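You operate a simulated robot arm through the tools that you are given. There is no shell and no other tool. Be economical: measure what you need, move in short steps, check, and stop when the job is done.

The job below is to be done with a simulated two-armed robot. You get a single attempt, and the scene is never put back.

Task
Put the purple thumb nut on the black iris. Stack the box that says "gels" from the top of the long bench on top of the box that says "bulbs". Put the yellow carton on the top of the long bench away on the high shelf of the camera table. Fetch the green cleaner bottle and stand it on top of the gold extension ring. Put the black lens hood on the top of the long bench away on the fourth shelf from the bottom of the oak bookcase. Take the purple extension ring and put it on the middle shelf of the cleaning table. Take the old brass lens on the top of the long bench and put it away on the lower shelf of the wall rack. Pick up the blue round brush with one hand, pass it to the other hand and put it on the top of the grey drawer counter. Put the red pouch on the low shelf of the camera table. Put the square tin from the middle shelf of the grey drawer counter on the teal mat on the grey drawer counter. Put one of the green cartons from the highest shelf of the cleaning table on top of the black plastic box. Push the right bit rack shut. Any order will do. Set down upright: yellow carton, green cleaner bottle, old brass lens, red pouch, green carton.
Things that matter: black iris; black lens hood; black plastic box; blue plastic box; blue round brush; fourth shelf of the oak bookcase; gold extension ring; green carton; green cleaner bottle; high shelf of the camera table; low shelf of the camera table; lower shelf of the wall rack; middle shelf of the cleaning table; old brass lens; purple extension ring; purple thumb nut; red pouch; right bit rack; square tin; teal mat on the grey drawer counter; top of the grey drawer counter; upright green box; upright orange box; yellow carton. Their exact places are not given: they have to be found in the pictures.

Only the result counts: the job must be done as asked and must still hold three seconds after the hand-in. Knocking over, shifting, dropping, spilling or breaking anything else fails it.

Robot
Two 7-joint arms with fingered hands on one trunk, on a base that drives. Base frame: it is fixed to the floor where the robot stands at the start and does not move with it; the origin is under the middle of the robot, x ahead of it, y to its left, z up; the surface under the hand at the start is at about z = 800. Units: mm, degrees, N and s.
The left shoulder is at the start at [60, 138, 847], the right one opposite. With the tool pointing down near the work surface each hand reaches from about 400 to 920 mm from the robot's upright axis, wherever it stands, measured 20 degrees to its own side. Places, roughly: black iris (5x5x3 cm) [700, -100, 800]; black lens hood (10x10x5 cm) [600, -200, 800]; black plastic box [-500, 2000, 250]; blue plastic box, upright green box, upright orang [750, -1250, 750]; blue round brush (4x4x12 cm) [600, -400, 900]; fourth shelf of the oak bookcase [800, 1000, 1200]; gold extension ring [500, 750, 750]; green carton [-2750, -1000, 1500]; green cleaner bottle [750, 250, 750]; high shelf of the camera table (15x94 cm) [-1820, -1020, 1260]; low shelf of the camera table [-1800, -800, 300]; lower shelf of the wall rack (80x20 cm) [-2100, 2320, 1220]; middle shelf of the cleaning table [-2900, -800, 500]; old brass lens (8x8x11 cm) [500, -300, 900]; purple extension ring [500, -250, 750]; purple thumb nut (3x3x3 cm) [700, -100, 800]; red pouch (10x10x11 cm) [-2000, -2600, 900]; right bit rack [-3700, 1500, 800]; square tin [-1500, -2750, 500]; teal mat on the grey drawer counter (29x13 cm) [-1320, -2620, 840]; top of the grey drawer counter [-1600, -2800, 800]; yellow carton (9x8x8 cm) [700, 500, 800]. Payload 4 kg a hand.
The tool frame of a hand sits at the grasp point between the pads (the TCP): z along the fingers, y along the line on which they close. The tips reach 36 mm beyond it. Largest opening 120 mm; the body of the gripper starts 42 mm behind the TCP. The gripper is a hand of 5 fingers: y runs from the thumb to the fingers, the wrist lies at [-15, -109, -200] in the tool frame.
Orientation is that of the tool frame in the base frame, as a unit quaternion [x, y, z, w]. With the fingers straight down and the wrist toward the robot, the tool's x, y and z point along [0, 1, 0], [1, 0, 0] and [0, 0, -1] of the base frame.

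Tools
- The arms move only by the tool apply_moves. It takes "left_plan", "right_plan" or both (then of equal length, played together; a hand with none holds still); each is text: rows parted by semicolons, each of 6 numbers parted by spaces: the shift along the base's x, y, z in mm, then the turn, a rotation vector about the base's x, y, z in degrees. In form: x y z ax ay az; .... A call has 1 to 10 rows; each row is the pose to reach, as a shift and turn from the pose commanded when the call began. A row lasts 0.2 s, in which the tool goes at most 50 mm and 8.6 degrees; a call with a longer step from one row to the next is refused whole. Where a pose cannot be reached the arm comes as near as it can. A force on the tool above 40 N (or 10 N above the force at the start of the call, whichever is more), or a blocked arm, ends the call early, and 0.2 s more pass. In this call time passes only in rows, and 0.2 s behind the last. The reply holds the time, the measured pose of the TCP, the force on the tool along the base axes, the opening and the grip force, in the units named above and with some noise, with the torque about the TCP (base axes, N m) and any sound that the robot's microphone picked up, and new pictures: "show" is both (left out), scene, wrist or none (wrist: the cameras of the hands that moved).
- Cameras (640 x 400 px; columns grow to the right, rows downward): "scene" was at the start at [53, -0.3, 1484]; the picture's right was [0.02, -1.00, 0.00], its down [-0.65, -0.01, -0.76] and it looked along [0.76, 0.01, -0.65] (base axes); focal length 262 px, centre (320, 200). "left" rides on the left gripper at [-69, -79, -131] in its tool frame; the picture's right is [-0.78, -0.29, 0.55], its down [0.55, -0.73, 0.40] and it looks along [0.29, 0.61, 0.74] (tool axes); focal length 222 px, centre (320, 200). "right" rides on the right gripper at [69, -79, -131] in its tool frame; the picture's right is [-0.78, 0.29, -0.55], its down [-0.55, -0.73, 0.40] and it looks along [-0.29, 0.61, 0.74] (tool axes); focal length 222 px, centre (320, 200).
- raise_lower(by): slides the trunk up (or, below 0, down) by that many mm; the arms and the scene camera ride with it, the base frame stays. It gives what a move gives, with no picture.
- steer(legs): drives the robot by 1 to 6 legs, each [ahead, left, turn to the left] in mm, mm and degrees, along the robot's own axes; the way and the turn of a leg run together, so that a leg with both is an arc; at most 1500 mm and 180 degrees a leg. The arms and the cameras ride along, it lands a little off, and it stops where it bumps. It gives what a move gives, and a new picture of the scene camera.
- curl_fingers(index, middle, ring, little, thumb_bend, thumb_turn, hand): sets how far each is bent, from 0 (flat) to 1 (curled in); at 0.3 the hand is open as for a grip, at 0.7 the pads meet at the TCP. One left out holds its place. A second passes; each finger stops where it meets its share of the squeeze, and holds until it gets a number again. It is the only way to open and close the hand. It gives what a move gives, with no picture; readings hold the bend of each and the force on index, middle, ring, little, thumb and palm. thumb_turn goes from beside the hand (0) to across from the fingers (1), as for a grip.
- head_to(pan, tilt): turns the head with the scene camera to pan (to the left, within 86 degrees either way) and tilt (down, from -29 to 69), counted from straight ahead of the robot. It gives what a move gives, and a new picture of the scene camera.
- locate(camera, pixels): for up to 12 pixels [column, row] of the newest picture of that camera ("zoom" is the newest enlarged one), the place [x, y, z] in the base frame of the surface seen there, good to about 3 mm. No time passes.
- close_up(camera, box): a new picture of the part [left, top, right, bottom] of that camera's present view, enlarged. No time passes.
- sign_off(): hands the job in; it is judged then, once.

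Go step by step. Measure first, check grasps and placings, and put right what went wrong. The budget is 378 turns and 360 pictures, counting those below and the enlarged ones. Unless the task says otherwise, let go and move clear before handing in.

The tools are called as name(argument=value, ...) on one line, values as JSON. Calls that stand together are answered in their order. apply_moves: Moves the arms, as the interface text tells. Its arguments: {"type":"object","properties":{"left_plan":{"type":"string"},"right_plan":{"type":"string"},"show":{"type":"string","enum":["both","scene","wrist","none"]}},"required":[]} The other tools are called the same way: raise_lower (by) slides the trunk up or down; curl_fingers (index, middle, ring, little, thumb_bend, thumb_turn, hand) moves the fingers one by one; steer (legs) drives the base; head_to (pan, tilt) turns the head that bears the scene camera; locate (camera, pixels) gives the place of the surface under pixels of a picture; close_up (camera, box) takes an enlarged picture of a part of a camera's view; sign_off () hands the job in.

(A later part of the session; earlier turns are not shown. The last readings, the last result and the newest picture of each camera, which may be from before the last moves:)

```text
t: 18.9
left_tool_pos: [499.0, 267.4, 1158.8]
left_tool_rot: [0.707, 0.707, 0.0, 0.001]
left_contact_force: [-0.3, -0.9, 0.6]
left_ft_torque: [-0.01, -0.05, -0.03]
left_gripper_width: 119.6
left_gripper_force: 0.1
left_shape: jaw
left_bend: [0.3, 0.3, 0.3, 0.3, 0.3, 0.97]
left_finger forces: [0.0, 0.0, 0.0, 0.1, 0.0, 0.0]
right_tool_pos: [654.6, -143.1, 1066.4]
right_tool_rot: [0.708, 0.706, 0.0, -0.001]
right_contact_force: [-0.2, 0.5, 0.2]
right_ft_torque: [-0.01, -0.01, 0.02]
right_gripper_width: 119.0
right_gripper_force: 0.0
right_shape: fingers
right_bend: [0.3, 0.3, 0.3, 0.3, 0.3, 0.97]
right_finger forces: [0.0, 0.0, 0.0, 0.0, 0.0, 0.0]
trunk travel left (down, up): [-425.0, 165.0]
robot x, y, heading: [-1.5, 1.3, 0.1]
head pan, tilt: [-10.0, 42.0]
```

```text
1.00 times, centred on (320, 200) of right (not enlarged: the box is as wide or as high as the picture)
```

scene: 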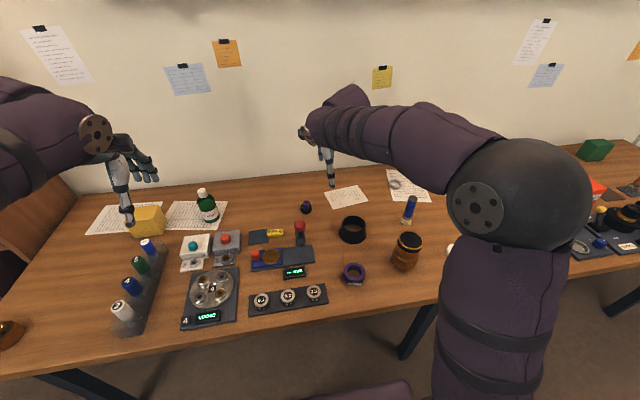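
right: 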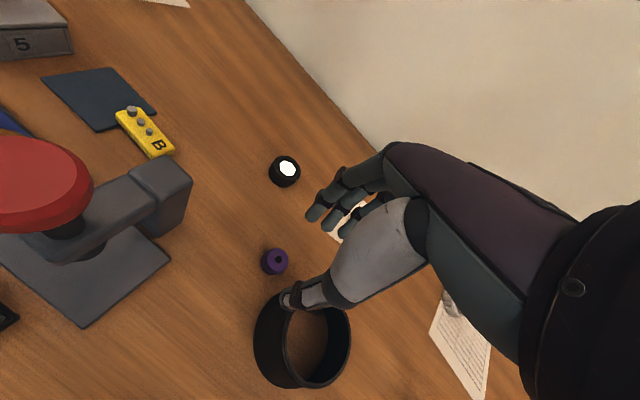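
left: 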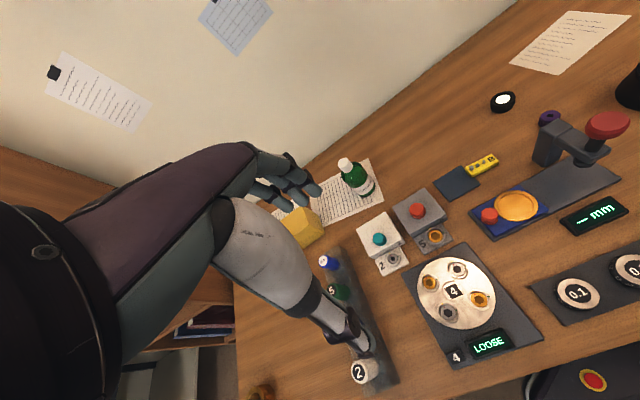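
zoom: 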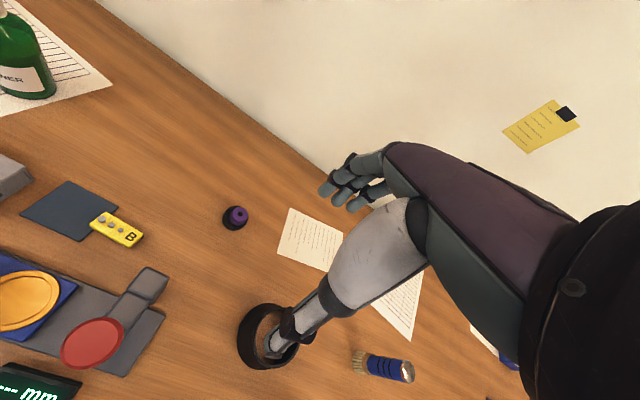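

The nut rests on the iris. Next the green bottle and gold ring with the left hand: look left.

head_to(pan=30, tilt=40)

close_up(camera="left", box=[0, 0, 640, 400])

```text
t: 20.0
left_tool_pos: [498.5, 267.1, 1158.3]
left_tool_rot: [0.708, 0.706, 0.0, 0.0]
left_contact_force: [0.0, -0.4, -0.6]
left_ft_torque: [-0.03, 0.01, 0.03]
left_gripper_width: 119.9
left_gripper_force: 0.0
left_shape: jaw
left_bend: [0.3, 0.3, 0.3, 0.3, 0.3, 0.97]
left_finger forces: [0.1, 0.0, 0.0, 0.0, 0.0, 0.0]
right_tool_pos: [655.9, -141.4, 1066.1]
right_tool_rot: [0.707, 0.707, 0.0, 0.0]
right_contact_force: [0.2, 0.8, 0.0]
right_ft_torque: [-0.01, 0.02, -0.01]
right_gripper_width: 119.0
right_gripper_force: 0.0
right_shape: fingers
right_bend: [0.3, 0.3, 0.3, 0.3, 0.3, 0.97]
right_finger forces: [0.0, 0.1, 0.0, 0.0, 0.0, 0.0]
trunk travel left (down, up): [-425.0, 165.0]
robot x, y, heading: [0.8, -0.6, -0.1]
head pan, tilt: [30.0, 40.0]
```

scene: 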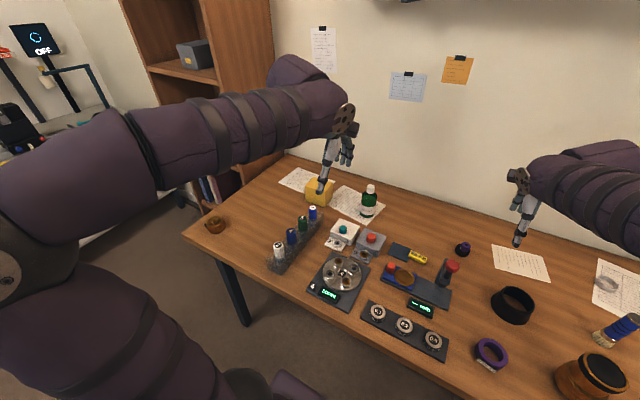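

```text
1.00 times, centred on (320, 200) of left (not enlarged: the box is as wide or as high as the picture)
```

zoom: 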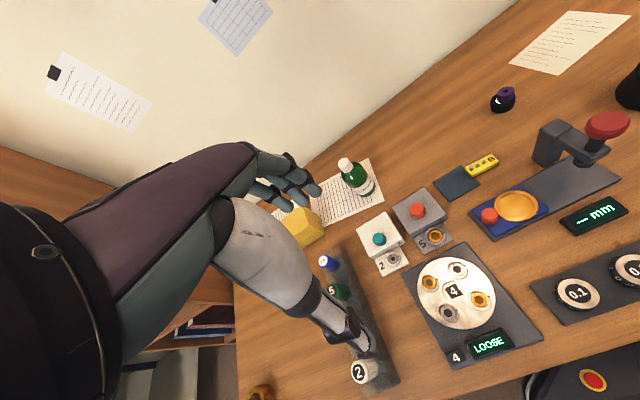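

close_up(camera="scene", box=[180, 160, 420, 310])

locate(camera="scene", pixels=[[369, 187], [369, 196], [368, 216], [361, 205], [376, 207], [310, 190], [333, 187], [320, 180], [321, 203], [214, 220], [208, 224], [222, 224]])

```text
2.67 times, centred on (300, 235) of scene
```

zoom: 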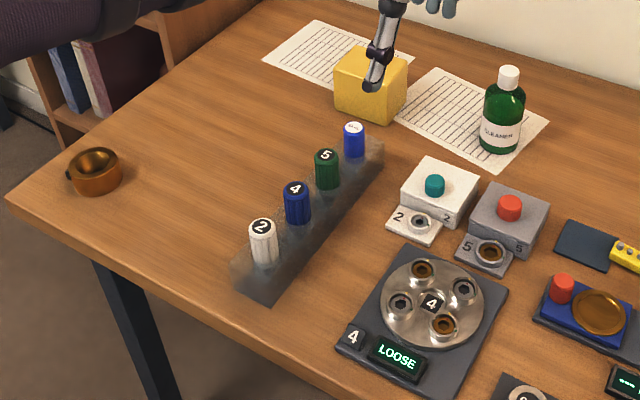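

```text
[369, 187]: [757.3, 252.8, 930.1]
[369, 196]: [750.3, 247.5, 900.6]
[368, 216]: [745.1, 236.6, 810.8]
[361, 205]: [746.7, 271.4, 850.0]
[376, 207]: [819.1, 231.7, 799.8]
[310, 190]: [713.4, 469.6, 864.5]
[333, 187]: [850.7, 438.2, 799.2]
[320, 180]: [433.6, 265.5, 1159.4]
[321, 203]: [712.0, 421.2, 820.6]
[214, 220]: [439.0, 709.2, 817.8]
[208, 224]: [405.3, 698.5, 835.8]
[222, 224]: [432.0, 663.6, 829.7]
```

locate(camera="zoom", pixels=[[508, 70], [487, 120], [521, 120], [503, 120], [484, 140], [518, 145], [95, 150], [72, 165], [118, 165], [95, 182], [95, 165], [92, 195]])

close_up(camera="scene", box=[190, 200, 240, 240])

```text
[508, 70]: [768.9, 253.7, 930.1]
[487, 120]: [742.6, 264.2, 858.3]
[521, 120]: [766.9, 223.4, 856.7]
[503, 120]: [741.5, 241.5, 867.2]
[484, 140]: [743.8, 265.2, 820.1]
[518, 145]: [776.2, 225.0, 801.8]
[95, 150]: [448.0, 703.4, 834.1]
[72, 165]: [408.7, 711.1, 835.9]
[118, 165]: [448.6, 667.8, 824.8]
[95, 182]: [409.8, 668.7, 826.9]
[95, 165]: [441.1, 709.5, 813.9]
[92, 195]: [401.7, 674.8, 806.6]
```

```text
10.00 times, centred on (215, 220) of scene
```

zoom: 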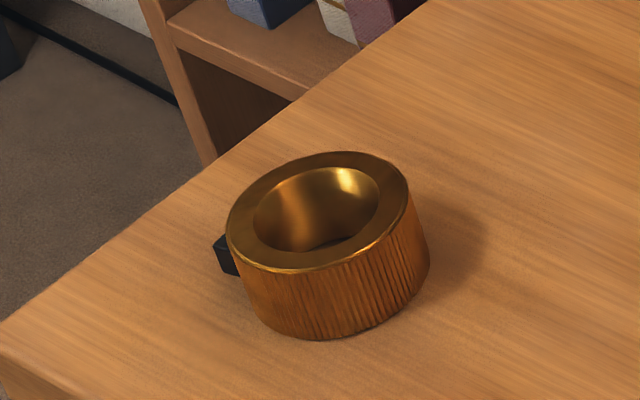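

locate(camera="zoom", pixels=[[365, 158], [237, 225], [395, 190], [300, 262], [245, 260], [325, 162], [260, 195], [370, 240], [310, 225], [300, 325], [410, 280]])

```text
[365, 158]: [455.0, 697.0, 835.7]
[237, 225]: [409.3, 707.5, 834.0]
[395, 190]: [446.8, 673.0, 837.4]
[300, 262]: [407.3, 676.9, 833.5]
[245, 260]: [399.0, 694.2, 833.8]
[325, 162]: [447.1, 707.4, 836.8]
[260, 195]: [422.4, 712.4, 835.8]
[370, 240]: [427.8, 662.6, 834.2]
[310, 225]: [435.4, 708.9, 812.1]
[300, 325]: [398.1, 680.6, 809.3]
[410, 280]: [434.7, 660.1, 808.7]
```

Ring rim is level at z 835, centre ≈(428,688), outer radius 29; the bottle axis is ≈(762,248), cap top 930. Move the left hand over the bottle.

apply_moves(left_plan="40 -3 -20 0 0 0; 80 -6 -40 0 0 0; 120 -9 -60 0 0 0; 160 -12 -80 0 0 0; 200 -14 -100 0 0 0; 235 -16 -120 0 0 0; 263 -18 -145 0 0 0", show="wrist")

close_up(camera="scene", box=[310, 130, 430, 230])

```text
t: 21.6
left_tool_pos: [765.2, 247.6, 1015.4]
left_tool_rot: [0.707, 0.707, 0.0, 0.0]
left_contact_force: [0.5, -0.3, -0.8]
left_ft_torque: [0.0, 0.0, 0.0]
left_gripper_width: 120.0
left_gripper_force: 0.1
left_shape: jaw
left_bend: [0.3, 0.3, 0.3, 0.3, 0.3, 0.97]
left_finger forces: [0.0, 0.0, 0.1, 0.0, 0.1, 0.0]
right_tool_pos: [656.0, -142.9, 1064.7]
right_tool_rot: [0.707, 0.707, -0.001, 0.0]
right_contact_force: [0.0, -0.6, -0.2]
right_ft_torque: [0.0, 0.06, 0.01]
right_gripper_width: 118.7
right_gripper_force: 0.0
right_shape: fingers
right_bend: [0.3, 0.3, 0.3, 0.3, 0.3, 0.97]
right_finger forces: [0.0, 0.1, 0.0, 0.0, 0.1, 0.0]
trunk travel left (down, up): [-425.0, 165.0]
robot x, y, heading: [-4.5, 2.5, -0.0]
head pan, tilt: [30.0, 40.0]
```

left: 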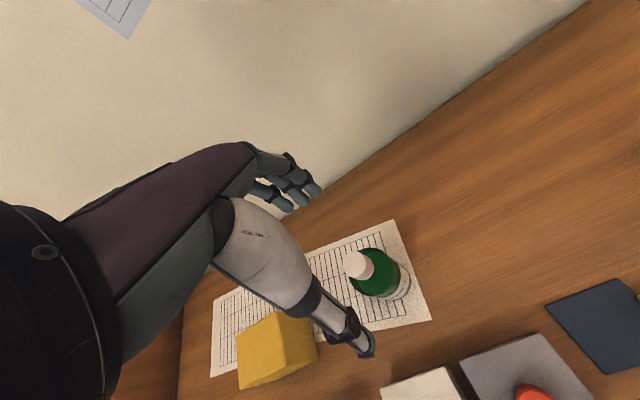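

```text
4.00 times, centred on (370, 180) of scene
```

zoom: 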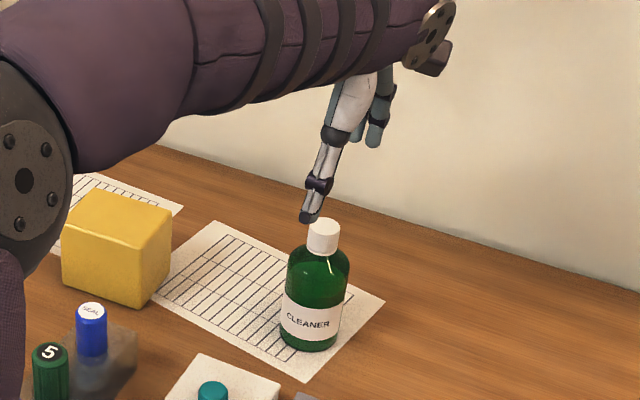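

locate(camera="left", pixels=[[356, 263], [346, 263], [366, 262], [356, 254], [363, 277], [398, 268], [385, 297], [375, 248], [365, 350], [313, 190]])

locate(camera="zoom", pixels=[[322, 228], [290, 260], [345, 265], [285, 335], [337, 335], [312, 345], [330, 222]])

```text
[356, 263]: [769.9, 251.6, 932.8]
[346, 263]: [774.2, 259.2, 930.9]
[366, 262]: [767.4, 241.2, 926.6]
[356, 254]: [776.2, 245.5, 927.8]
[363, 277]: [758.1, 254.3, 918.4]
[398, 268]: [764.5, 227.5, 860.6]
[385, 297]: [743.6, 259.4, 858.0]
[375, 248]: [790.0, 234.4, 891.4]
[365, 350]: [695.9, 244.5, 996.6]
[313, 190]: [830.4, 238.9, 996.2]
```

```text
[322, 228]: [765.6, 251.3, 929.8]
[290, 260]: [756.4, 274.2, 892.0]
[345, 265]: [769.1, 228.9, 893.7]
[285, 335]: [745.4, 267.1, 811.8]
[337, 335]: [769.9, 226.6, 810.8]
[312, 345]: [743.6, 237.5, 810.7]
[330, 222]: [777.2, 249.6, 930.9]
```

Bottle axis is about (767,251), radius 24; body straight up to z 892. Descend and close.

apply_moves(left_plan="2 3 -40 0 0 0; 2 3 -80 0 0 0; 2 3 -121 0 0 0", show="wrist")

curl_fingers(hand="left", index=0.7, middle=0.7, ring=0.7, little=0.7, thumb_bend=0.7, thumb_turn=1)

close_up(camera="left", box=[220, 130, 460, 370])

```text
t: 22.4
left_tool_pos: [763.8, 251.9, 894.1]
left_tool_rot: [0.707, 0.708, 0.0, 0.0]
left_contact_force: [0.5, -0.6, -0.8]
left_ft_torque: [-0.01, 0.01, 0.02]
left_gripper_width: 119.8
left_gripper_force: 0.0
left_shape: jaw
left_bend: [0.3, 0.3, 0.3, 0.3, 0.3, 0.97]
left_finger forces: [0.0, 0.1, 0.1, 0.0, 0.1, 0.0]
right_tool_pos: [655.0, -141.5, 1064.6]
right_tool_rot: [0.707, 0.707, 0.0, 0.001]
right_contact_force: [-1.3, 0.1, 0.0]
right_ft_torque: [-0.02, -0.01, -0.03]
right_gripper_width: 119.0
right_gripper_force: 0.0
right_shape: fingers
right_bend: [0.3, 0.3, 0.3, 0.3, 0.3, 0.97]
right_finger forces: [0.0, 0.0, 0.0, 0.0, 0.1, 0.1]
trunk travel left (down, up): [-425.0, 165.0]
robot x, y, heading: [-2.1, 0.6, 0.0]
head pan, tilt: [30.0, 40.0]
```

left: 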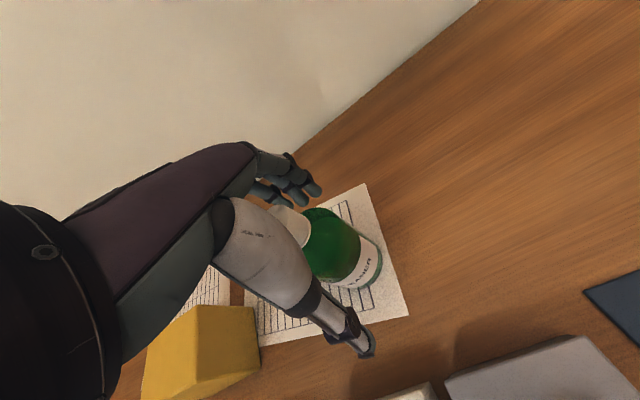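

```text
t: 23.4
left_tool_pos: [764.1, 251.5, 893.2]
left_tool_rot: [0.707, 0.707, -0.001, -0.001]
left_contact_force: [0.7, -0.1, 0.2]
left_ft_torque: [0.01, 0.0, 0.02]
left_gripper_width: 48.2
left_gripper_force: 20.5
left_shape: fingers
left_bend: [0.61, 0.61, 0.67, 0.7, 0.55, 1.0]
left_finger forces: [8.7, 8.8, 2.9, 0.1, 20.1, 0.0]
right_tool_pos: [655.4, -142.9, 1066.4]
right_tool_rot: [0.707, 0.707, 0.0, 0.001]
right_contact_force: [0.4, 0.7, -0.7]
right_ft_torque: [0.01, -0.03, -0.01]
right_gripper_width: 118.8
right_gripper_force: 0.1
right_shape: fingers
right_bend: [0.3, 0.3, 0.3, 0.3, 0.3, 0.97]
right_finger forces: [0.1, 0.0, 0.0, 0.1, 0.1, 0.1]
trunk travel left (down, up): [-425.0, 165.0]
robot x, y, heading: [-2.3, 2.9, -0.1]
head pan, tilt: [30.0, 40.0]
```

```text
1.67 times, centred on (340, 250) of left
```

zoom: 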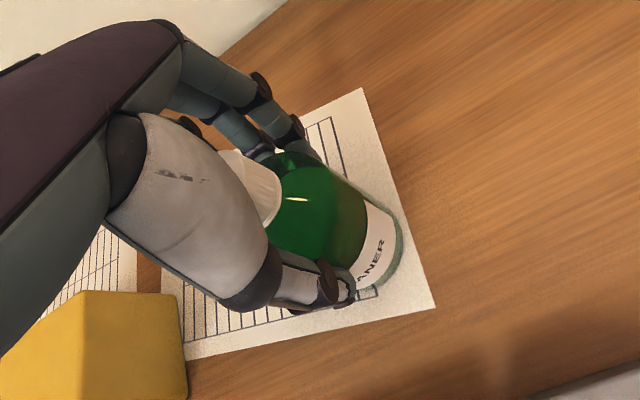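

Firm grip (20 N, width 48). Lift straight up and then swing toward the ring with yaw.

apply_moves(left_plan="0 0 40 0 0 0; 0 0 80 0 0 0; -20 10 110 0 0 0; -60 30 110 0 0 8; -95 60 110 0 0 16; -130 95 110 0 0 24; -165 130 110 0 0 32; -200 165 110 0 0 40; -235 200 110 0 0 40; -265 238 110 0 0 40", show="scene")

```text
t: 25.6
left_tool_pos: [498.6, 487.3, 1005.6]
left_tool_rot: [0.423, 0.906, 0.0, 0.0]
left_contact_force: [-0.1, 0.3, -2.7]
left_ft_torque: [0.0, -0.06, -0.04]
left_gripper_width: 47.9
left_gripper_force: 19.6
left_shape: fingers
left_bend: [0.62, 0.62, 0.68, 0.7, 0.55, 1.0]
left_finger forces: [8.7, 8.6, 2.9, 0.0, 19.6, 0.0]
right_tool_pos: [655.3, -141.4, 1065.1]
right_tool_rot: [0.707, 0.707, -0.001, 0.0]
right_contact_force: [-0.8, -0.2, 0.5]
right_ft_torque: [-0.03, -0.01, -0.01]
right_gripper_width: 118.9
right_gripper_force: 0.1
right_shape: fingers
right_bend: [0.3, 0.3, 0.3, 0.3, 0.3, 0.97]
right_finger forces: [0.0, 0.0, 0.0, 0.0, 0.0, 0.0]
trunk travel left (down, up): [-425.0, 165.0]
robot x, y, heading: [-0.1, -3.7, -0.1]
head pan, tilt: [30.0, 40.0]
```

scene: 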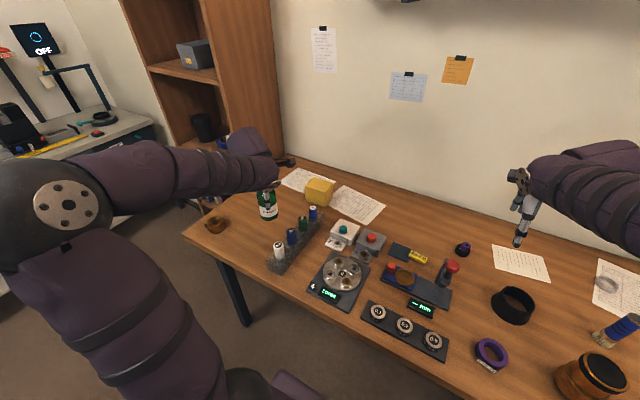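

apply_moves(left_plan="-18 40 0 0 0 6; -36 80 0 0 0 12; -52 120 0 0 0 18; -64 160 0 0 0 22; -73 198 -10 0 0 22; -73 198 -45 0 0 22", show="wrist")

close_up(camera="scene", box=[160, 130, 280, 250])

```text
t: 27.0
left_tool_pos: [430.2, 686.9, 959.8]
left_tool_rot: [0.241, 0.97, -0.001, 0.0]
left_contact_force: [-0.4, -0.5, -1.8]
left_ft_torque: [0.0, -0.05, 0.0]
left_gripper_width: 47.7
left_gripper_force: 20.6
left_shape: fingers
left_bend: [0.62, 0.62, 0.68, 0.7, 0.55, 1.0]
left_finger forces: [8.7, 8.8, 2.9, 0.0, 19.5, 0.0]
right_tool_pos: [655.3, -140.9, 1066.2]
right_tool_rot: [0.707, 0.707, 0.0, 0.0]
right_contact_force: [-0.3, -0.8, -0.7]
right_ft_torque: [-0.01, 0.02, 0.01]
right_gripper_width: 118.8
right_gripper_force: 0.2
right_shape: fingers
right_bend: [0.3, 0.3, 0.3, 0.3, 0.3, 0.97]
right_finger forces: [0.1, 0.0, 0.0, 0.1, 0.0, 0.1]
trunk travel left (down, up): [-425.0, 165.0]
robot x, y, heading: [4.5, -0.6, -0.4]
head pan, tilt: [30.0, 40.0]
```

left: 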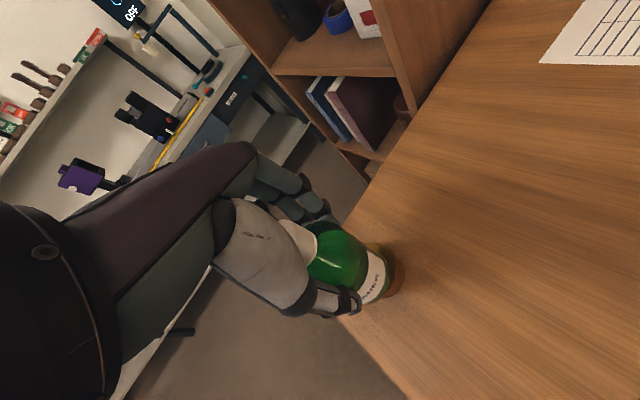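

```text
3.33 times, centred on (220, 190) of scene
```

zoom: 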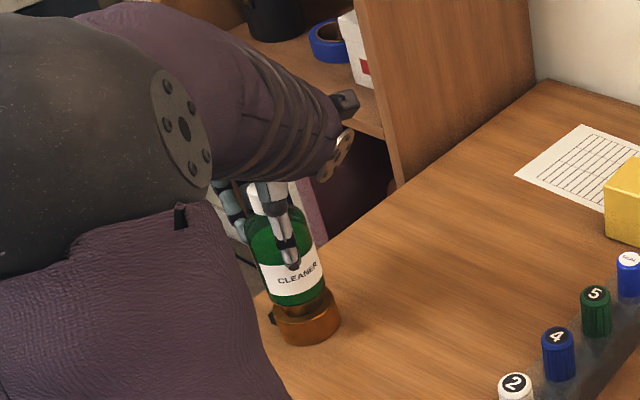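

locate(camera="zoom", pixels=[[270, 285], [320, 275], [298, 298], [320, 283], [260, 250], [313, 240], [288, 250], [338, 300], [283, 315], [310, 325]])

close_up(camera="left", box=[270, 200, 430, 320])

```text
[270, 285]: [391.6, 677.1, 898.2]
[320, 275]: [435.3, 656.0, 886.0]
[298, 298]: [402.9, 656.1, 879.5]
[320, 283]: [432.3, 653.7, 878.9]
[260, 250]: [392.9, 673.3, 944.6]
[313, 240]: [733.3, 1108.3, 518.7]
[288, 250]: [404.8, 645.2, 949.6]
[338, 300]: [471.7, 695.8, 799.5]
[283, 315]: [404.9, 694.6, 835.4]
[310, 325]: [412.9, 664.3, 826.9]
```

```text
3.33 times, centred on (350, 260) of left
```

zoom: 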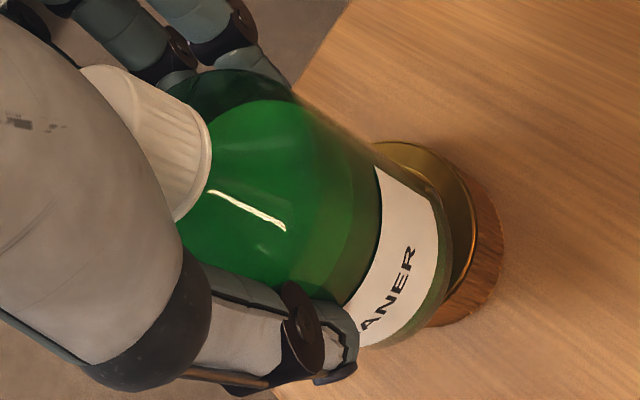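

locate(camera="zoom", pixels=[[430, 240], [400, 180], [410, 300], [370, 330], [445, 210], [465, 250], [390, 150], [470, 200], [200, 130], [150, 75], [350, 230]])

```text
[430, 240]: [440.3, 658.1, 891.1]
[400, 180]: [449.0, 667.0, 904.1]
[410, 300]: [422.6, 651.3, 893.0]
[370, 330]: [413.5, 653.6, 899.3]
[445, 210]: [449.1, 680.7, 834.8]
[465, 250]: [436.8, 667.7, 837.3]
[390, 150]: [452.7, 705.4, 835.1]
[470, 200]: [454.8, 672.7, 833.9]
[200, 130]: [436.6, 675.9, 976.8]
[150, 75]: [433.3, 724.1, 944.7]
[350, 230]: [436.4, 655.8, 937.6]
```

Fitting side points: bottle centre (420,679), r≈28; ring centre (428,688). I shift (+8,+9) and lower to just above the rim.

apply_moves(left_plan="8 9 0 0 0 0; 8 9 -15 0 0 0; 8 9 -25 0 0 0", show="none")

close_up(camera="left", box=[270, 200, 430, 320])

close_up(camera="scene", box=[180, 170, 260, 240])

```text
t: 27.8
left_tool_pos: [434.7, 696.3, 931.4]
left_tool_rot: [0.242, 0.97, 0.0, 0.0]
left_contact_force: [0.4, -0.4, -1.5]
left_ft_torque: [0.02, -0.03, -0.01]
left_gripper_width: 47.5
left_gripper_force: 20.0
left_shape: fingers
left_bend: [0.62, 0.62, 0.68, 0.7, 0.55, 1.0]
left_finger forces: [8.6, 8.8, 2.9, 0.0, 19.5, 0.0]
right_tool_pos: [656.2, -141.7, 1065.5]
right_tool_rot: [0.707, 0.707, 0.0, 0.0]
right_contact_force: [-0.6, -0.3, 0.3]
right_ft_torque: [0.01, -0.02, -0.03]
right_gripper_width: 119.2
right_gripper_force: 0.0
right_shape: fingers
right_bend: [0.3, 0.3, 0.3, 0.3, 0.3, 0.97]
right_finger forces: [0.0, 0.0, 0.0, 0.1, 0.0, 0.0]
trunk travel left (down, up): [-425.0, 165.0]
robot x, y, heading: [4.3, -2.0, -0.1]
head pan, tilt: [30.0, 40.0]
```

```text
3.33 times, centred on (350, 260) of left
```

zoom: 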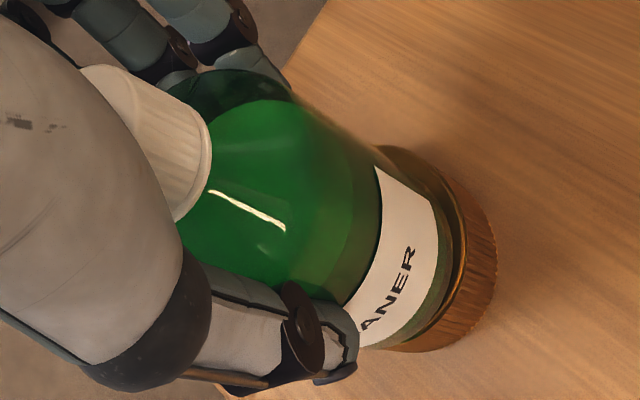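

```text
5.71 times, centred on (220, 205) of scene
```

zoom: 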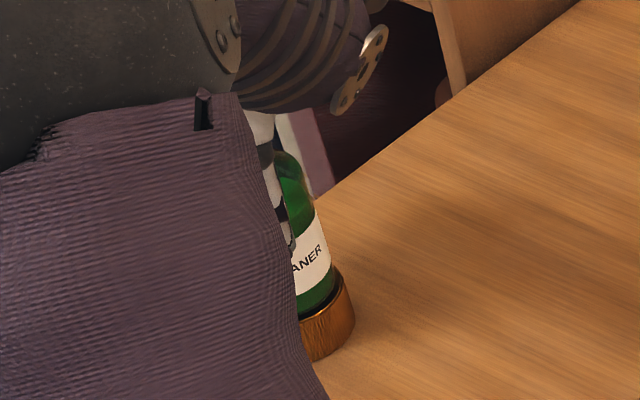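

Nearly concentric with ~5 mm to go. Lower to contact.

apply_moves(left_plan="0 0 -3 0 0 0; 0 0 -6 0 0 0; 0 0 -8 0 0 0", show="none")

close_up(camera="left", box=[270, 200, 430, 320])

locate(camera="zoom", pixels=[[430, 240], [400, 180], [410, 300], [370, 330], [450, 240], [465, 250], [390, 150], [485, 240], [420, 335], [440, 300]])

```text
t: 28.6
left_tool_pos: [433.8, 697.3, 926.9]
left_tool_rot: [0.242, 0.97, 0.002, 0.001]
left_contact_force: [-1.6, 0.0, 12.6]
left_ft_torque: [0.04, 0.03, -0.03]
left_gripper_width: 48.2
left_gripper_force: 21.4
left_shape: fingers
left_bend: [0.62, 0.62, 0.68, 0.7, 0.55, 1.0]
left_finger forces: [9.2, 9.3, 3.4, 0.1, 20.9, 0.0]
right_tool_pos: [655.0, -143.8, 1066.6]
right_tool_rot: [0.707, 0.707, 0.001, -0.001]
right_contact_force: [0.2, 0.0, 0.0]
right_ft_torque: [-0.01, 0.02, 0.02]
right_gripper_width: 118.7
right_gripper_force: 0.1
right_shape: fingers
right_bend: [0.3, 0.3, 0.3, 0.3, 0.3, 0.97]
right_finger forces: [0.0, 0.0, 0.0, 0.1, 0.1, 0.0]
trunk travel left (down, up): [-425.0, 165.0]
robot x, y, heading: [-1.5, 0.2, 0.1]
head pan, tilt: [30.0, 40.0]
```

```text
3.33 times, centred on (350, 260) of left
```

zoom: 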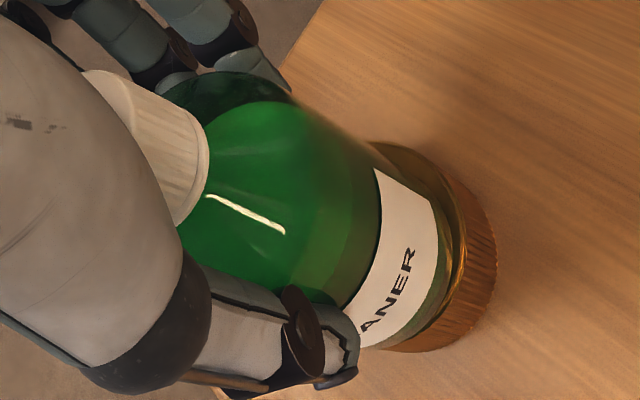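

```text
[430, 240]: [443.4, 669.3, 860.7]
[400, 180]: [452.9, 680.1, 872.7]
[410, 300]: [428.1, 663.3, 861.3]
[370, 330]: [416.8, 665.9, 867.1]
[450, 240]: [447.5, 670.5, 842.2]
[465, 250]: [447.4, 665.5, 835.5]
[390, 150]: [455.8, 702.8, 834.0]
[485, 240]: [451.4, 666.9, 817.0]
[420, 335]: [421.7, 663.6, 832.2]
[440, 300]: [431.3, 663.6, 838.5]
```

Contact 12.6 N; bottle centre (427,690) vs ring (428,688): good. Ease 2 mm and release.

apply_moves(left_plan="0 0 3 0 0 0", show="none")

curl_fingers(hand="left", index=0.3, middle=0.3, ring=0.3, little=0.3, thumb_bend=0.3)

close_up(camera="left", box=[270, 200, 430, 320])

```text
t: 29.0
left_tool_pos: [433.0, 696.4, 927.4]
left_tool_rot: [0.242, 0.97, 0.0, 0.0]
left_contact_force: [0.7, 1.7, 5.4]
left_ft_torque: [0.21, -0.12, 0.04]
left_gripper_width: 48.0
left_gripper_force: 21.0
left_shape: fingers
left_bend: [0.62, 0.62, 0.68, 0.7, 0.55, 1.0]
left_finger forces: [9.9, 9.6, 3.4, 0.1, 19.9, 0.0]
right_tool_pos: [655.0, -141.1, 1065.7]
right_tool_rot: [0.707, 0.707, 0.0, 0.0]
right_contact_force: [-0.8, 0.6, -0.3]
right_ft_torque: [0.01, -0.02, 0.0]
right_gripper_width: 119.3
right_gripper_force: 0.0
right_shape: fingers
right_bend: [0.3, 0.3, 0.3, 0.3, 0.3, 0.97]
right_finger forces: [0.0, 0.0, 0.1, 0.0, 0.0, 0.0]
trunk travel left (down, up): [-425.0, 165.0]
robot x, y, heading: [0.2, -0.1, 0.2]
head pan, tilt: [30.0, 40.0]
```

```text
t: 30.0
left_tool_pos: [433.9, 696.7, 927.6]
left_tool_rot: [0.242, 0.97, -0.001, 0.0]
left_contact_force: [0.3, 0.1, -0.7]
left_ft_torque: [0.02, 0.01, -0.02]
left_gripper_width: 118.5
left_gripper_force: 0.2
left_shape: fingers
left_bend: [0.3, 0.3, 0.3, 0.3, 0.3, 0.97]
left_finger forces: [0.1, 0.0, 0.0, 0.0, 0.0, 0.0]
right_tool_pos: [655.2, -141.0, 1065.4]
right_tool_rot: [0.708, 0.707, -0.001, -0.001]
right_contact_force: [0.1, -0.5, 0.6]
right_ft_torque: [-0.01, -0.02, 0.02]
right_gripper_width: 118.8
right_gripper_force: 0.0
right_shape: fingers
right_bend: [0.3, 0.3, 0.3, 0.3, 0.3, 0.97]
right_finger forces: [0.0, 0.1, 0.0, 0.0, 0.0, 0.1]
trunk travel left (down, up): [-425.0, 165.0]
robot x, y, heading: [-4.2, 1.3, -0.1]
head pan, tilt: [30.0, 40.0]
```

```text
3.33 times, centred on (350, 260) of left
```

zoom: 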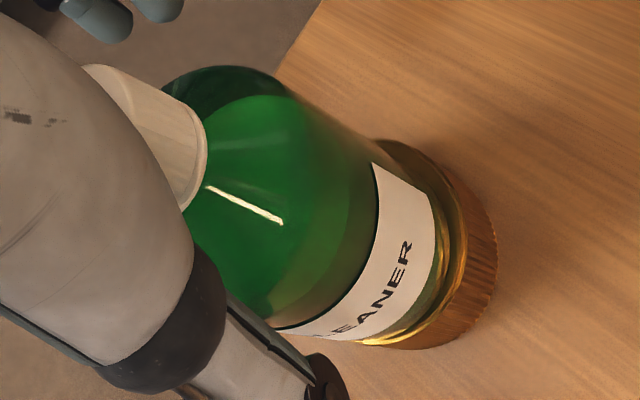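

Bottle stands freely. Raise the left hand clear and look at the bookcase.

apply_moves(left_plan="0 0 45 0 0 0; 0 0 90 0 0 0; 0 0 135 0 0 0; 0 0 180 0 0 0; 10 -40 190 0 0 -8; 20 -80 200 0 0 -16; 30 -120 210 0 0 -24; 35 -165 215 0 0 -32; 40 -210 215 0 0 -40; 40 -255 215 0 0 -48", show="none")

head_to(pan=50, tilt=10)

```text
t: 32.2
left_tool_pos: [474.3, 442.5, 1140.9]
left_tool_rot: [0.616, 0.788, 0.0, 0.0]
left_contact_force: [-0.1, -0.1, -0.1]
left_ft_torque: [-0.01, 0.02, 0.01]
left_gripper_width: 118.8
left_gripper_force: 0.1
left_shape: fingers
left_bend: [0.3, 0.3, 0.3, 0.3, 0.3, 0.97]
left_finger forces: [0.1, 0.1, 0.0, 0.0, 0.1, 0.1]
right_tool_pos: [655.0, -142.2, 1065.8]
right_tool_rot: [0.707, 0.707, 0.0, 0.0]
right_contact_force: [-0.8, -0.4, 0.1]
right_ft_torque: [-0.01, -0.01, -0.02]
right_gripper_width: 118.8
right_gripper_force: 0.0
right_shape: fingers
right_bend: [0.3, 0.3, 0.3, 0.3, 0.3, 0.97]
right_finger forces: [0.0, 0.1, 0.1, 0.0, 0.1, 0.0]
trunk travel left (down, up): [-425.0, 165.0]
robot x, y, heading: [-0.3, 0.1, 0.1]
head pan, tilt: [30.0, 40.0]
```

```text
t: 33.1
left_tool_pos: [475.4, 444.5, 1138.9]
left_tool_rot: [0.615, 0.788, 0.0, 0.0]
left_contact_force: [0.0, 0.0, 0.4]
left_ft_torque: [0.03, 0.01, -0.01]
left_gripper_width: 119.0
left_gripper_force: 0.0
left_shape: fingers
left_bend: [0.3, 0.3, 0.3, 0.3, 0.3, 0.97]
left_finger forces: [0.0, 0.1, 0.0, 0.0, 0.0, 0.1]
right_tool_pos: [656.0, -141.1, 1065.7]
right_tool_rot: [0.707, 0.707, -0.001, 0.0]
right_contact_force: [0.0, 0.2, 0.6]
right_ft_torque: [-0.02, 0.03, 0.01]
right_gripper_width: 118.8
right_gripper_force: 0.1
right_shape: fingers
right_bend: [0.3, 0.3, 0.3, 0.3, 0.3, 0.97]
right_finger forces: [0.1, 0.0, 0.0, 0.0, 0.0, 0.1]
trunk travel left (down, up): [-425.0, 165.0]
robot x, y, heading: [-1.4, 1.2, -0.0]
head pan, tilt: [50.0, 10.0]
```

scene: 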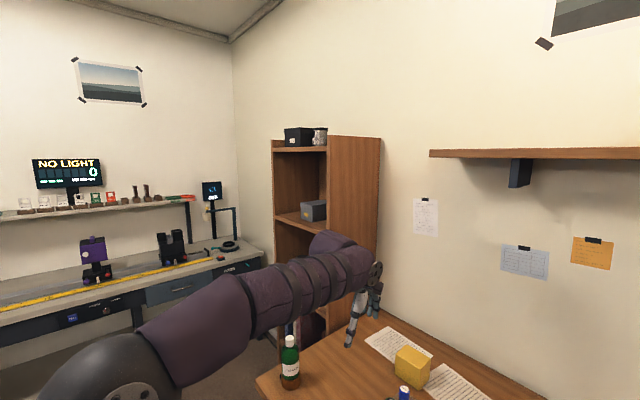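

locate(camera="scene", pixels=[[285, 216], [320, 222], [312, 210], [300, 151], [320, 148], [345, 140], [290, 190], [325, 190], [295, 136], [380, 200]])

close_up(camera="scene", box=[230, 110, 390, 270])

```text
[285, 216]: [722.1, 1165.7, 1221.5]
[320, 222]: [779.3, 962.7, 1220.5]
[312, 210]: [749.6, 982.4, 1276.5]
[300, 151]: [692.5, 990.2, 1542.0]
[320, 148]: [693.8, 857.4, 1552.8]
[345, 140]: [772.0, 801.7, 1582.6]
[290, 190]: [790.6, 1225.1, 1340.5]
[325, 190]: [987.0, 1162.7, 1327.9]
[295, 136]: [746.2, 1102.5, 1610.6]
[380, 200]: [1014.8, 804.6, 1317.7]
```

```text
2.50 times, centred on (310, 190) of scene
```

zoom: 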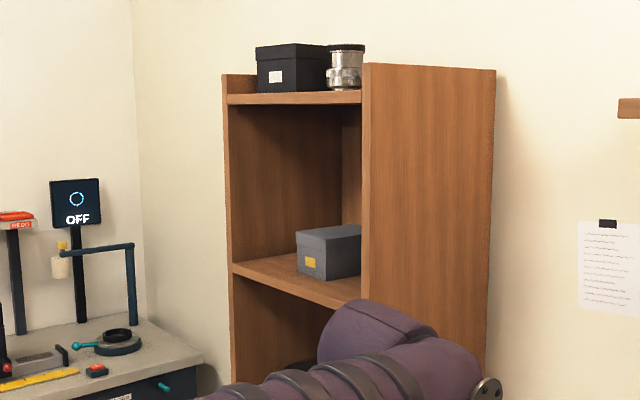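

The fourth shelf is at z≈1221, x 690–1000, with a grey box at y≈980 and free room at y 1060–1230. Now measure the hood precisely.

head_to(pan=-20, tilt=42)

close_up(camera="scene", box=[260, 190, 420, 300])

```text
t: 34.5
left_tool_pos: [474.5, 444.5, 1142.0]
left_tool_rot: [0.615, 0.789, 0.0, 0.0]
left_contact_force: [0.4, -0.8, 0.7]
left_ft_torque: [0.01, -0.02, 0.01]
left_gripper_width: 118.6
left_gripper_force: 0.1
left_shape: fingers
left_bend: [0.3, 0.3, 0.3, 0.3, 0.3, 0.97]
left_finger forces: [0.0, 0.0, 0.1, 0.1, 0.0, 0.0]
right_tool_pos: [654.0, -141.8, 1066.3]
right_tool_rot: [0.708, 0.707, 0.0, 0.0]
right_contact_force: [-0.7, -0.5, 0.2]
right_ft_torque: [-0.01, -0.03, 0.02]
right_gripper_width: 119.0
right_gripper_force: 0.1
right_shape: fingers
right_bend: [0.3, 0.3, 0.3, 0.3, 0.3, 0.97]
right_finger forces: [0.0, 0.0, 0.1, 0.1, 0.0, 0.0]
trunk travel left (down, up): [-425.0, 165.0]
robot x, y, heading: [0.8, 0.6, -0.1]
head pan, tilt: [-20.0, 42.0]
```

scene: 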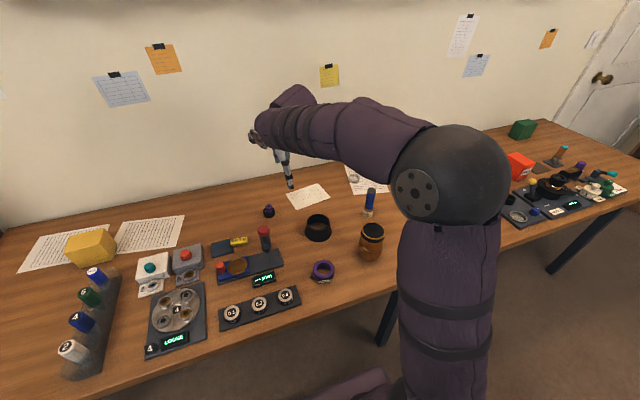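

```text
3.64 times, centred on (340, 245) of scene
```

zoom: 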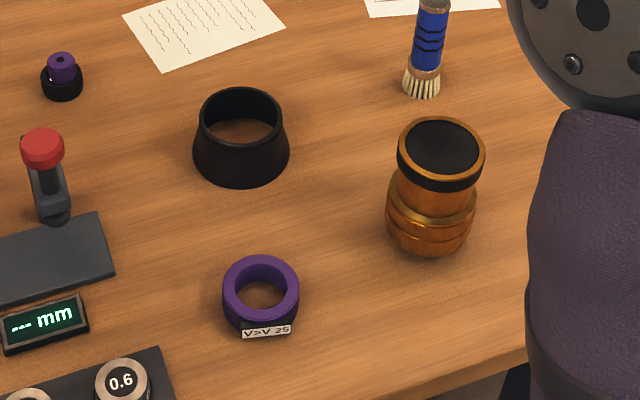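

locate(camera="zoom", pixels=[[241, 91], [202, 117], [281, 117], [241, 142], [225, 140], [241, 182], [196, 155], [287, 155], [62, 56], [220, 95]])

locate(camera="zoom", pixels=[[441, 148], [441, 120], [400, 148], [482, 150], [441, 180], [390, 215], [473, 215], [430, 250], [262, 262], [226, 290], [297, 290], [262, 315]])

```text
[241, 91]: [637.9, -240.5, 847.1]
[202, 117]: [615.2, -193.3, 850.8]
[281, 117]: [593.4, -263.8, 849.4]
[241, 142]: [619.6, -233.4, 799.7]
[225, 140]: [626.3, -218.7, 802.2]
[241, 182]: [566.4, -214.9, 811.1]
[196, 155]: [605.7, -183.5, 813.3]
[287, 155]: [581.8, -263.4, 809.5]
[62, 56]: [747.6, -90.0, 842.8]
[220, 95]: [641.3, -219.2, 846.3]
```

```text
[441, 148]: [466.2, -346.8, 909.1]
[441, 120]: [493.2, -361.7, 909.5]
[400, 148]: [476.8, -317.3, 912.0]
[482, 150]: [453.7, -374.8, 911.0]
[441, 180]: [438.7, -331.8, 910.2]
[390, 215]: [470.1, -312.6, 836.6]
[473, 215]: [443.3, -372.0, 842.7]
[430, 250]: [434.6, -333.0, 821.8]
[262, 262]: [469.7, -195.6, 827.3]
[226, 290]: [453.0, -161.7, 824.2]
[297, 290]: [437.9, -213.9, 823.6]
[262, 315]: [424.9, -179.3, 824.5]
```

Hood: centre (606,-230), top radius 36 at z 850, base radius ~46. Move the right hand above and down around it.

apply_moves(right_plan="-15 -30 -30 0 0 0; -30 -60 -65 0 0 0; -44 -88 -100 0 0 0; -44 -88 -140 0 0 0; -44 -88 -180 0 0 0; -44 -88 -222 0 0 0", show="wrist")

close_up(camera="scene", box=[260, 160, 400, 280])

```text
t: 35.9
left_tool_pos: [475.5, 444.5, 1140.1]
left_tool_rot: [0.616, 0.788, 0.001, 0.0]
left_contact_force: [1.1, 0.9, 0.2]
left_ft_torque: [0.01, 0.0, -0.03]
left_gripper_width: 118.9
left_gripper_force: 0.1
left_shape: fingers
left_bend: [0.3, 0.3, 0.3, 0.3, 0.3, 0.97]
left_finger forces: [0.0, 0.1, 0.0, 0.0, 0.1, 0.0]
right_tool_pos: [609.5, -231.2, 841.7]
right_tool_rot: [0.707, 0.707, 0.0, -0.001]
right_contact_force: [-1.0, 0.2, 0.6]
right_ft_torque: [0.01, -0.01, 0.0]
right_gripper_width: 119.2
right_gripper_force: 0.1
right_shape: fingers
right_bend: [0.3, 0.3, 0.3, 0.3, 0.3, 0.97]
right_finger forces: [0.1, 0.1, 0.0, 0.0, 0.0, 0.0]
trunk travel left (down, up): [-425.0, 165.0]
robot x, y, heading: [-1.4, 1.6, 0.1]
head pan, tilt: [-20.0, 42.0]
```

right: 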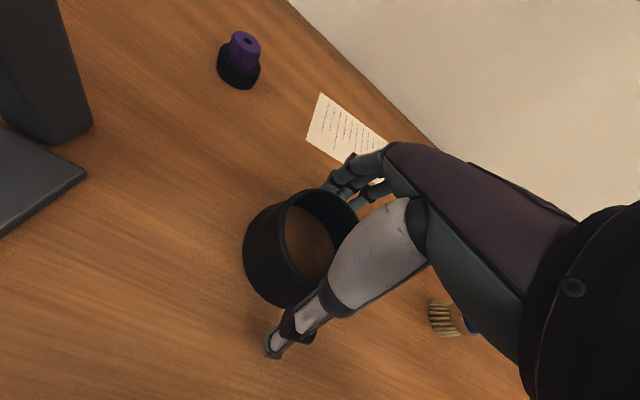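

```text
3.33 times, centred on (330, 220) of scene
```

zoom: 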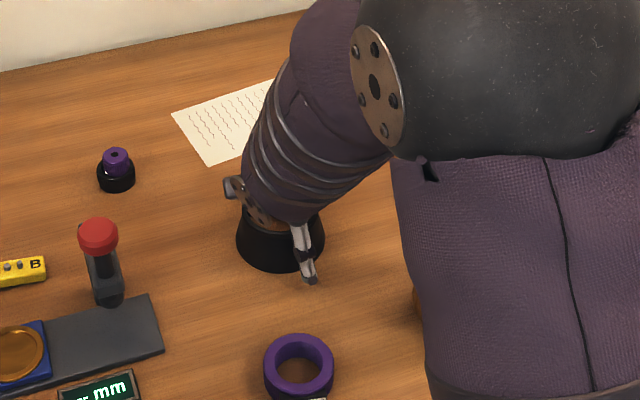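

locate(camera="right", pixels=[[272, 348], [285, 240], [330, 235], [250, 270], [300, 300], [327, 192], [355, 215], [276, 195]])

locate(camera="zoom", pixels=[[310, 280], [240, 240], [322, 250], [280, 268]])

```text
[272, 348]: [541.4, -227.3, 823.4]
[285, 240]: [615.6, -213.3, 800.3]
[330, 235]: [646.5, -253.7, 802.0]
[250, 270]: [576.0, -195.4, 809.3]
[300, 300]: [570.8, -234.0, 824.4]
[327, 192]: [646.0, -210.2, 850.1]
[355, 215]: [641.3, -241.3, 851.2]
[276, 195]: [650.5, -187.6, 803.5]
```

```text
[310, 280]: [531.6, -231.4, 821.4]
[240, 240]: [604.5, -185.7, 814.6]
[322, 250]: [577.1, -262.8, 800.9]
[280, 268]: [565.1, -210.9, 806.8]
```

Hood centre about (608,-227) with the thumb at (541,-229): aligned. Close.

curl_fingers(hand="right", index=0.6, middle=0.6, ring=0.6, little=0.6, thumb_bend=0.6, thumb_turn=1)

close_up(camera="right", box=[200, 120, 440, 360])

```text
t: 36.9
left_tool_pos: [475.4, 443.6, 1141.0]
left_tool_rot: [0.616, 0.788, 0.001, 0.0]
left_contact_force: [0.1, 0.1, 0.7]
left_ft_torque: [0.01, 0.01, -0.05]
left_gripper_width: 118.9
left_gripper_force: 0.1
left_shape: fingers
left_bend: [0.3, 0.3, 0.3, 0.3, 0.3, 0.97]
left_finger forces: [0.0, 0.1, 0.0, 0.1, 0.0, 0.0]
right_tool_pos: [610.9, -232.1, 843.5]
right_tool_rot: [0.707, 0.707, 0.001, 0.0]
right_contact_force: [3.6, -1.6, 8.2]
right_ft_torque: [-0.1, -0.47, 0.02]
right_gripper_width: 82.2
right_gripper_force: 20.9
right_shape: fingers
right_bend: [0.45, 0.49, 0.56, 0.6, 0.48, 1.0]
right_finger forces: [10.3, 8.7, 3.8, 0.1, 19.7, 0.0]
trunk travel left (down, up): [-425.0, 165.0]
robot x, y, heading: [-1.4, 0.7, 0.2]
head pan, tilt: [-20.0, 42.0]
```

```text
1.67 times, centred on (320, 240) of right
```

zoom: 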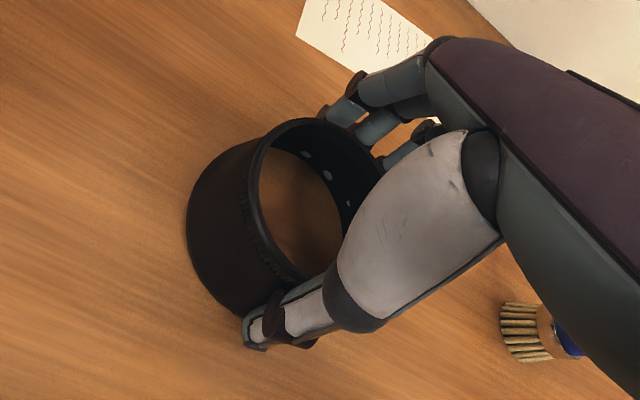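

Grip 20 N. Lift and check that the hood hangs firm.

apply_moves(right_plan="0 0 20 0 0 0; 0 0 50 0 0 0; 0 0 90 0 0 0; 0 0 130 0 0 0; 0 0 170 0 0 0", show="wrist")

```text
t: 38.1
left_tool_pos: [474.3, 443.6, 1141.2]
left_tool_rot: [0.616, 0.788, 0.0, 0.001]
left_contact_force: [-0.2, 0.0, 0.0]
left_ft_torque: [0.01, 0.0, -0.01]
left_gripper_width: 118.8
left_gripper_force: 0.0
left_shape: fingers
left_bend: [0.3, 0.3, 0.3, 0.3, 0.3, 0.97]
left_finger forces: [0.0, 0.1, 0.0, 0.0, 0.0, 0.0]
right_tool_pos: [608.4, -229.4, 1015.3]
right_tool_rot: [0.707, 0.707, 0.001, 0.001]
right_contact_force: [0.0, 0.3, -0.9]
right_ft_torque: [-0.02, 0.01, 0.02]
right_gripper_width: 82.0
right_gripper_force: 19.1
right_shape: fingers
right_bend: [0.46, 0.49, 0.57, 0.6, 0.48, 1.0]
right_finger forces: [8.9, 6.9, 2.9, 0.0, 19.7, 0.1]
trunk travel left (down, up): [-425.0, 165.0]
robot x, y, heading: [0.5, 1.9, 0.1]
head pan, tilt: [-20.0, 42.0]
```

right: 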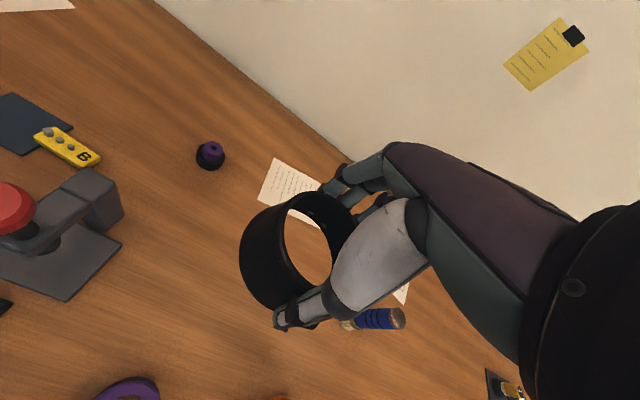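

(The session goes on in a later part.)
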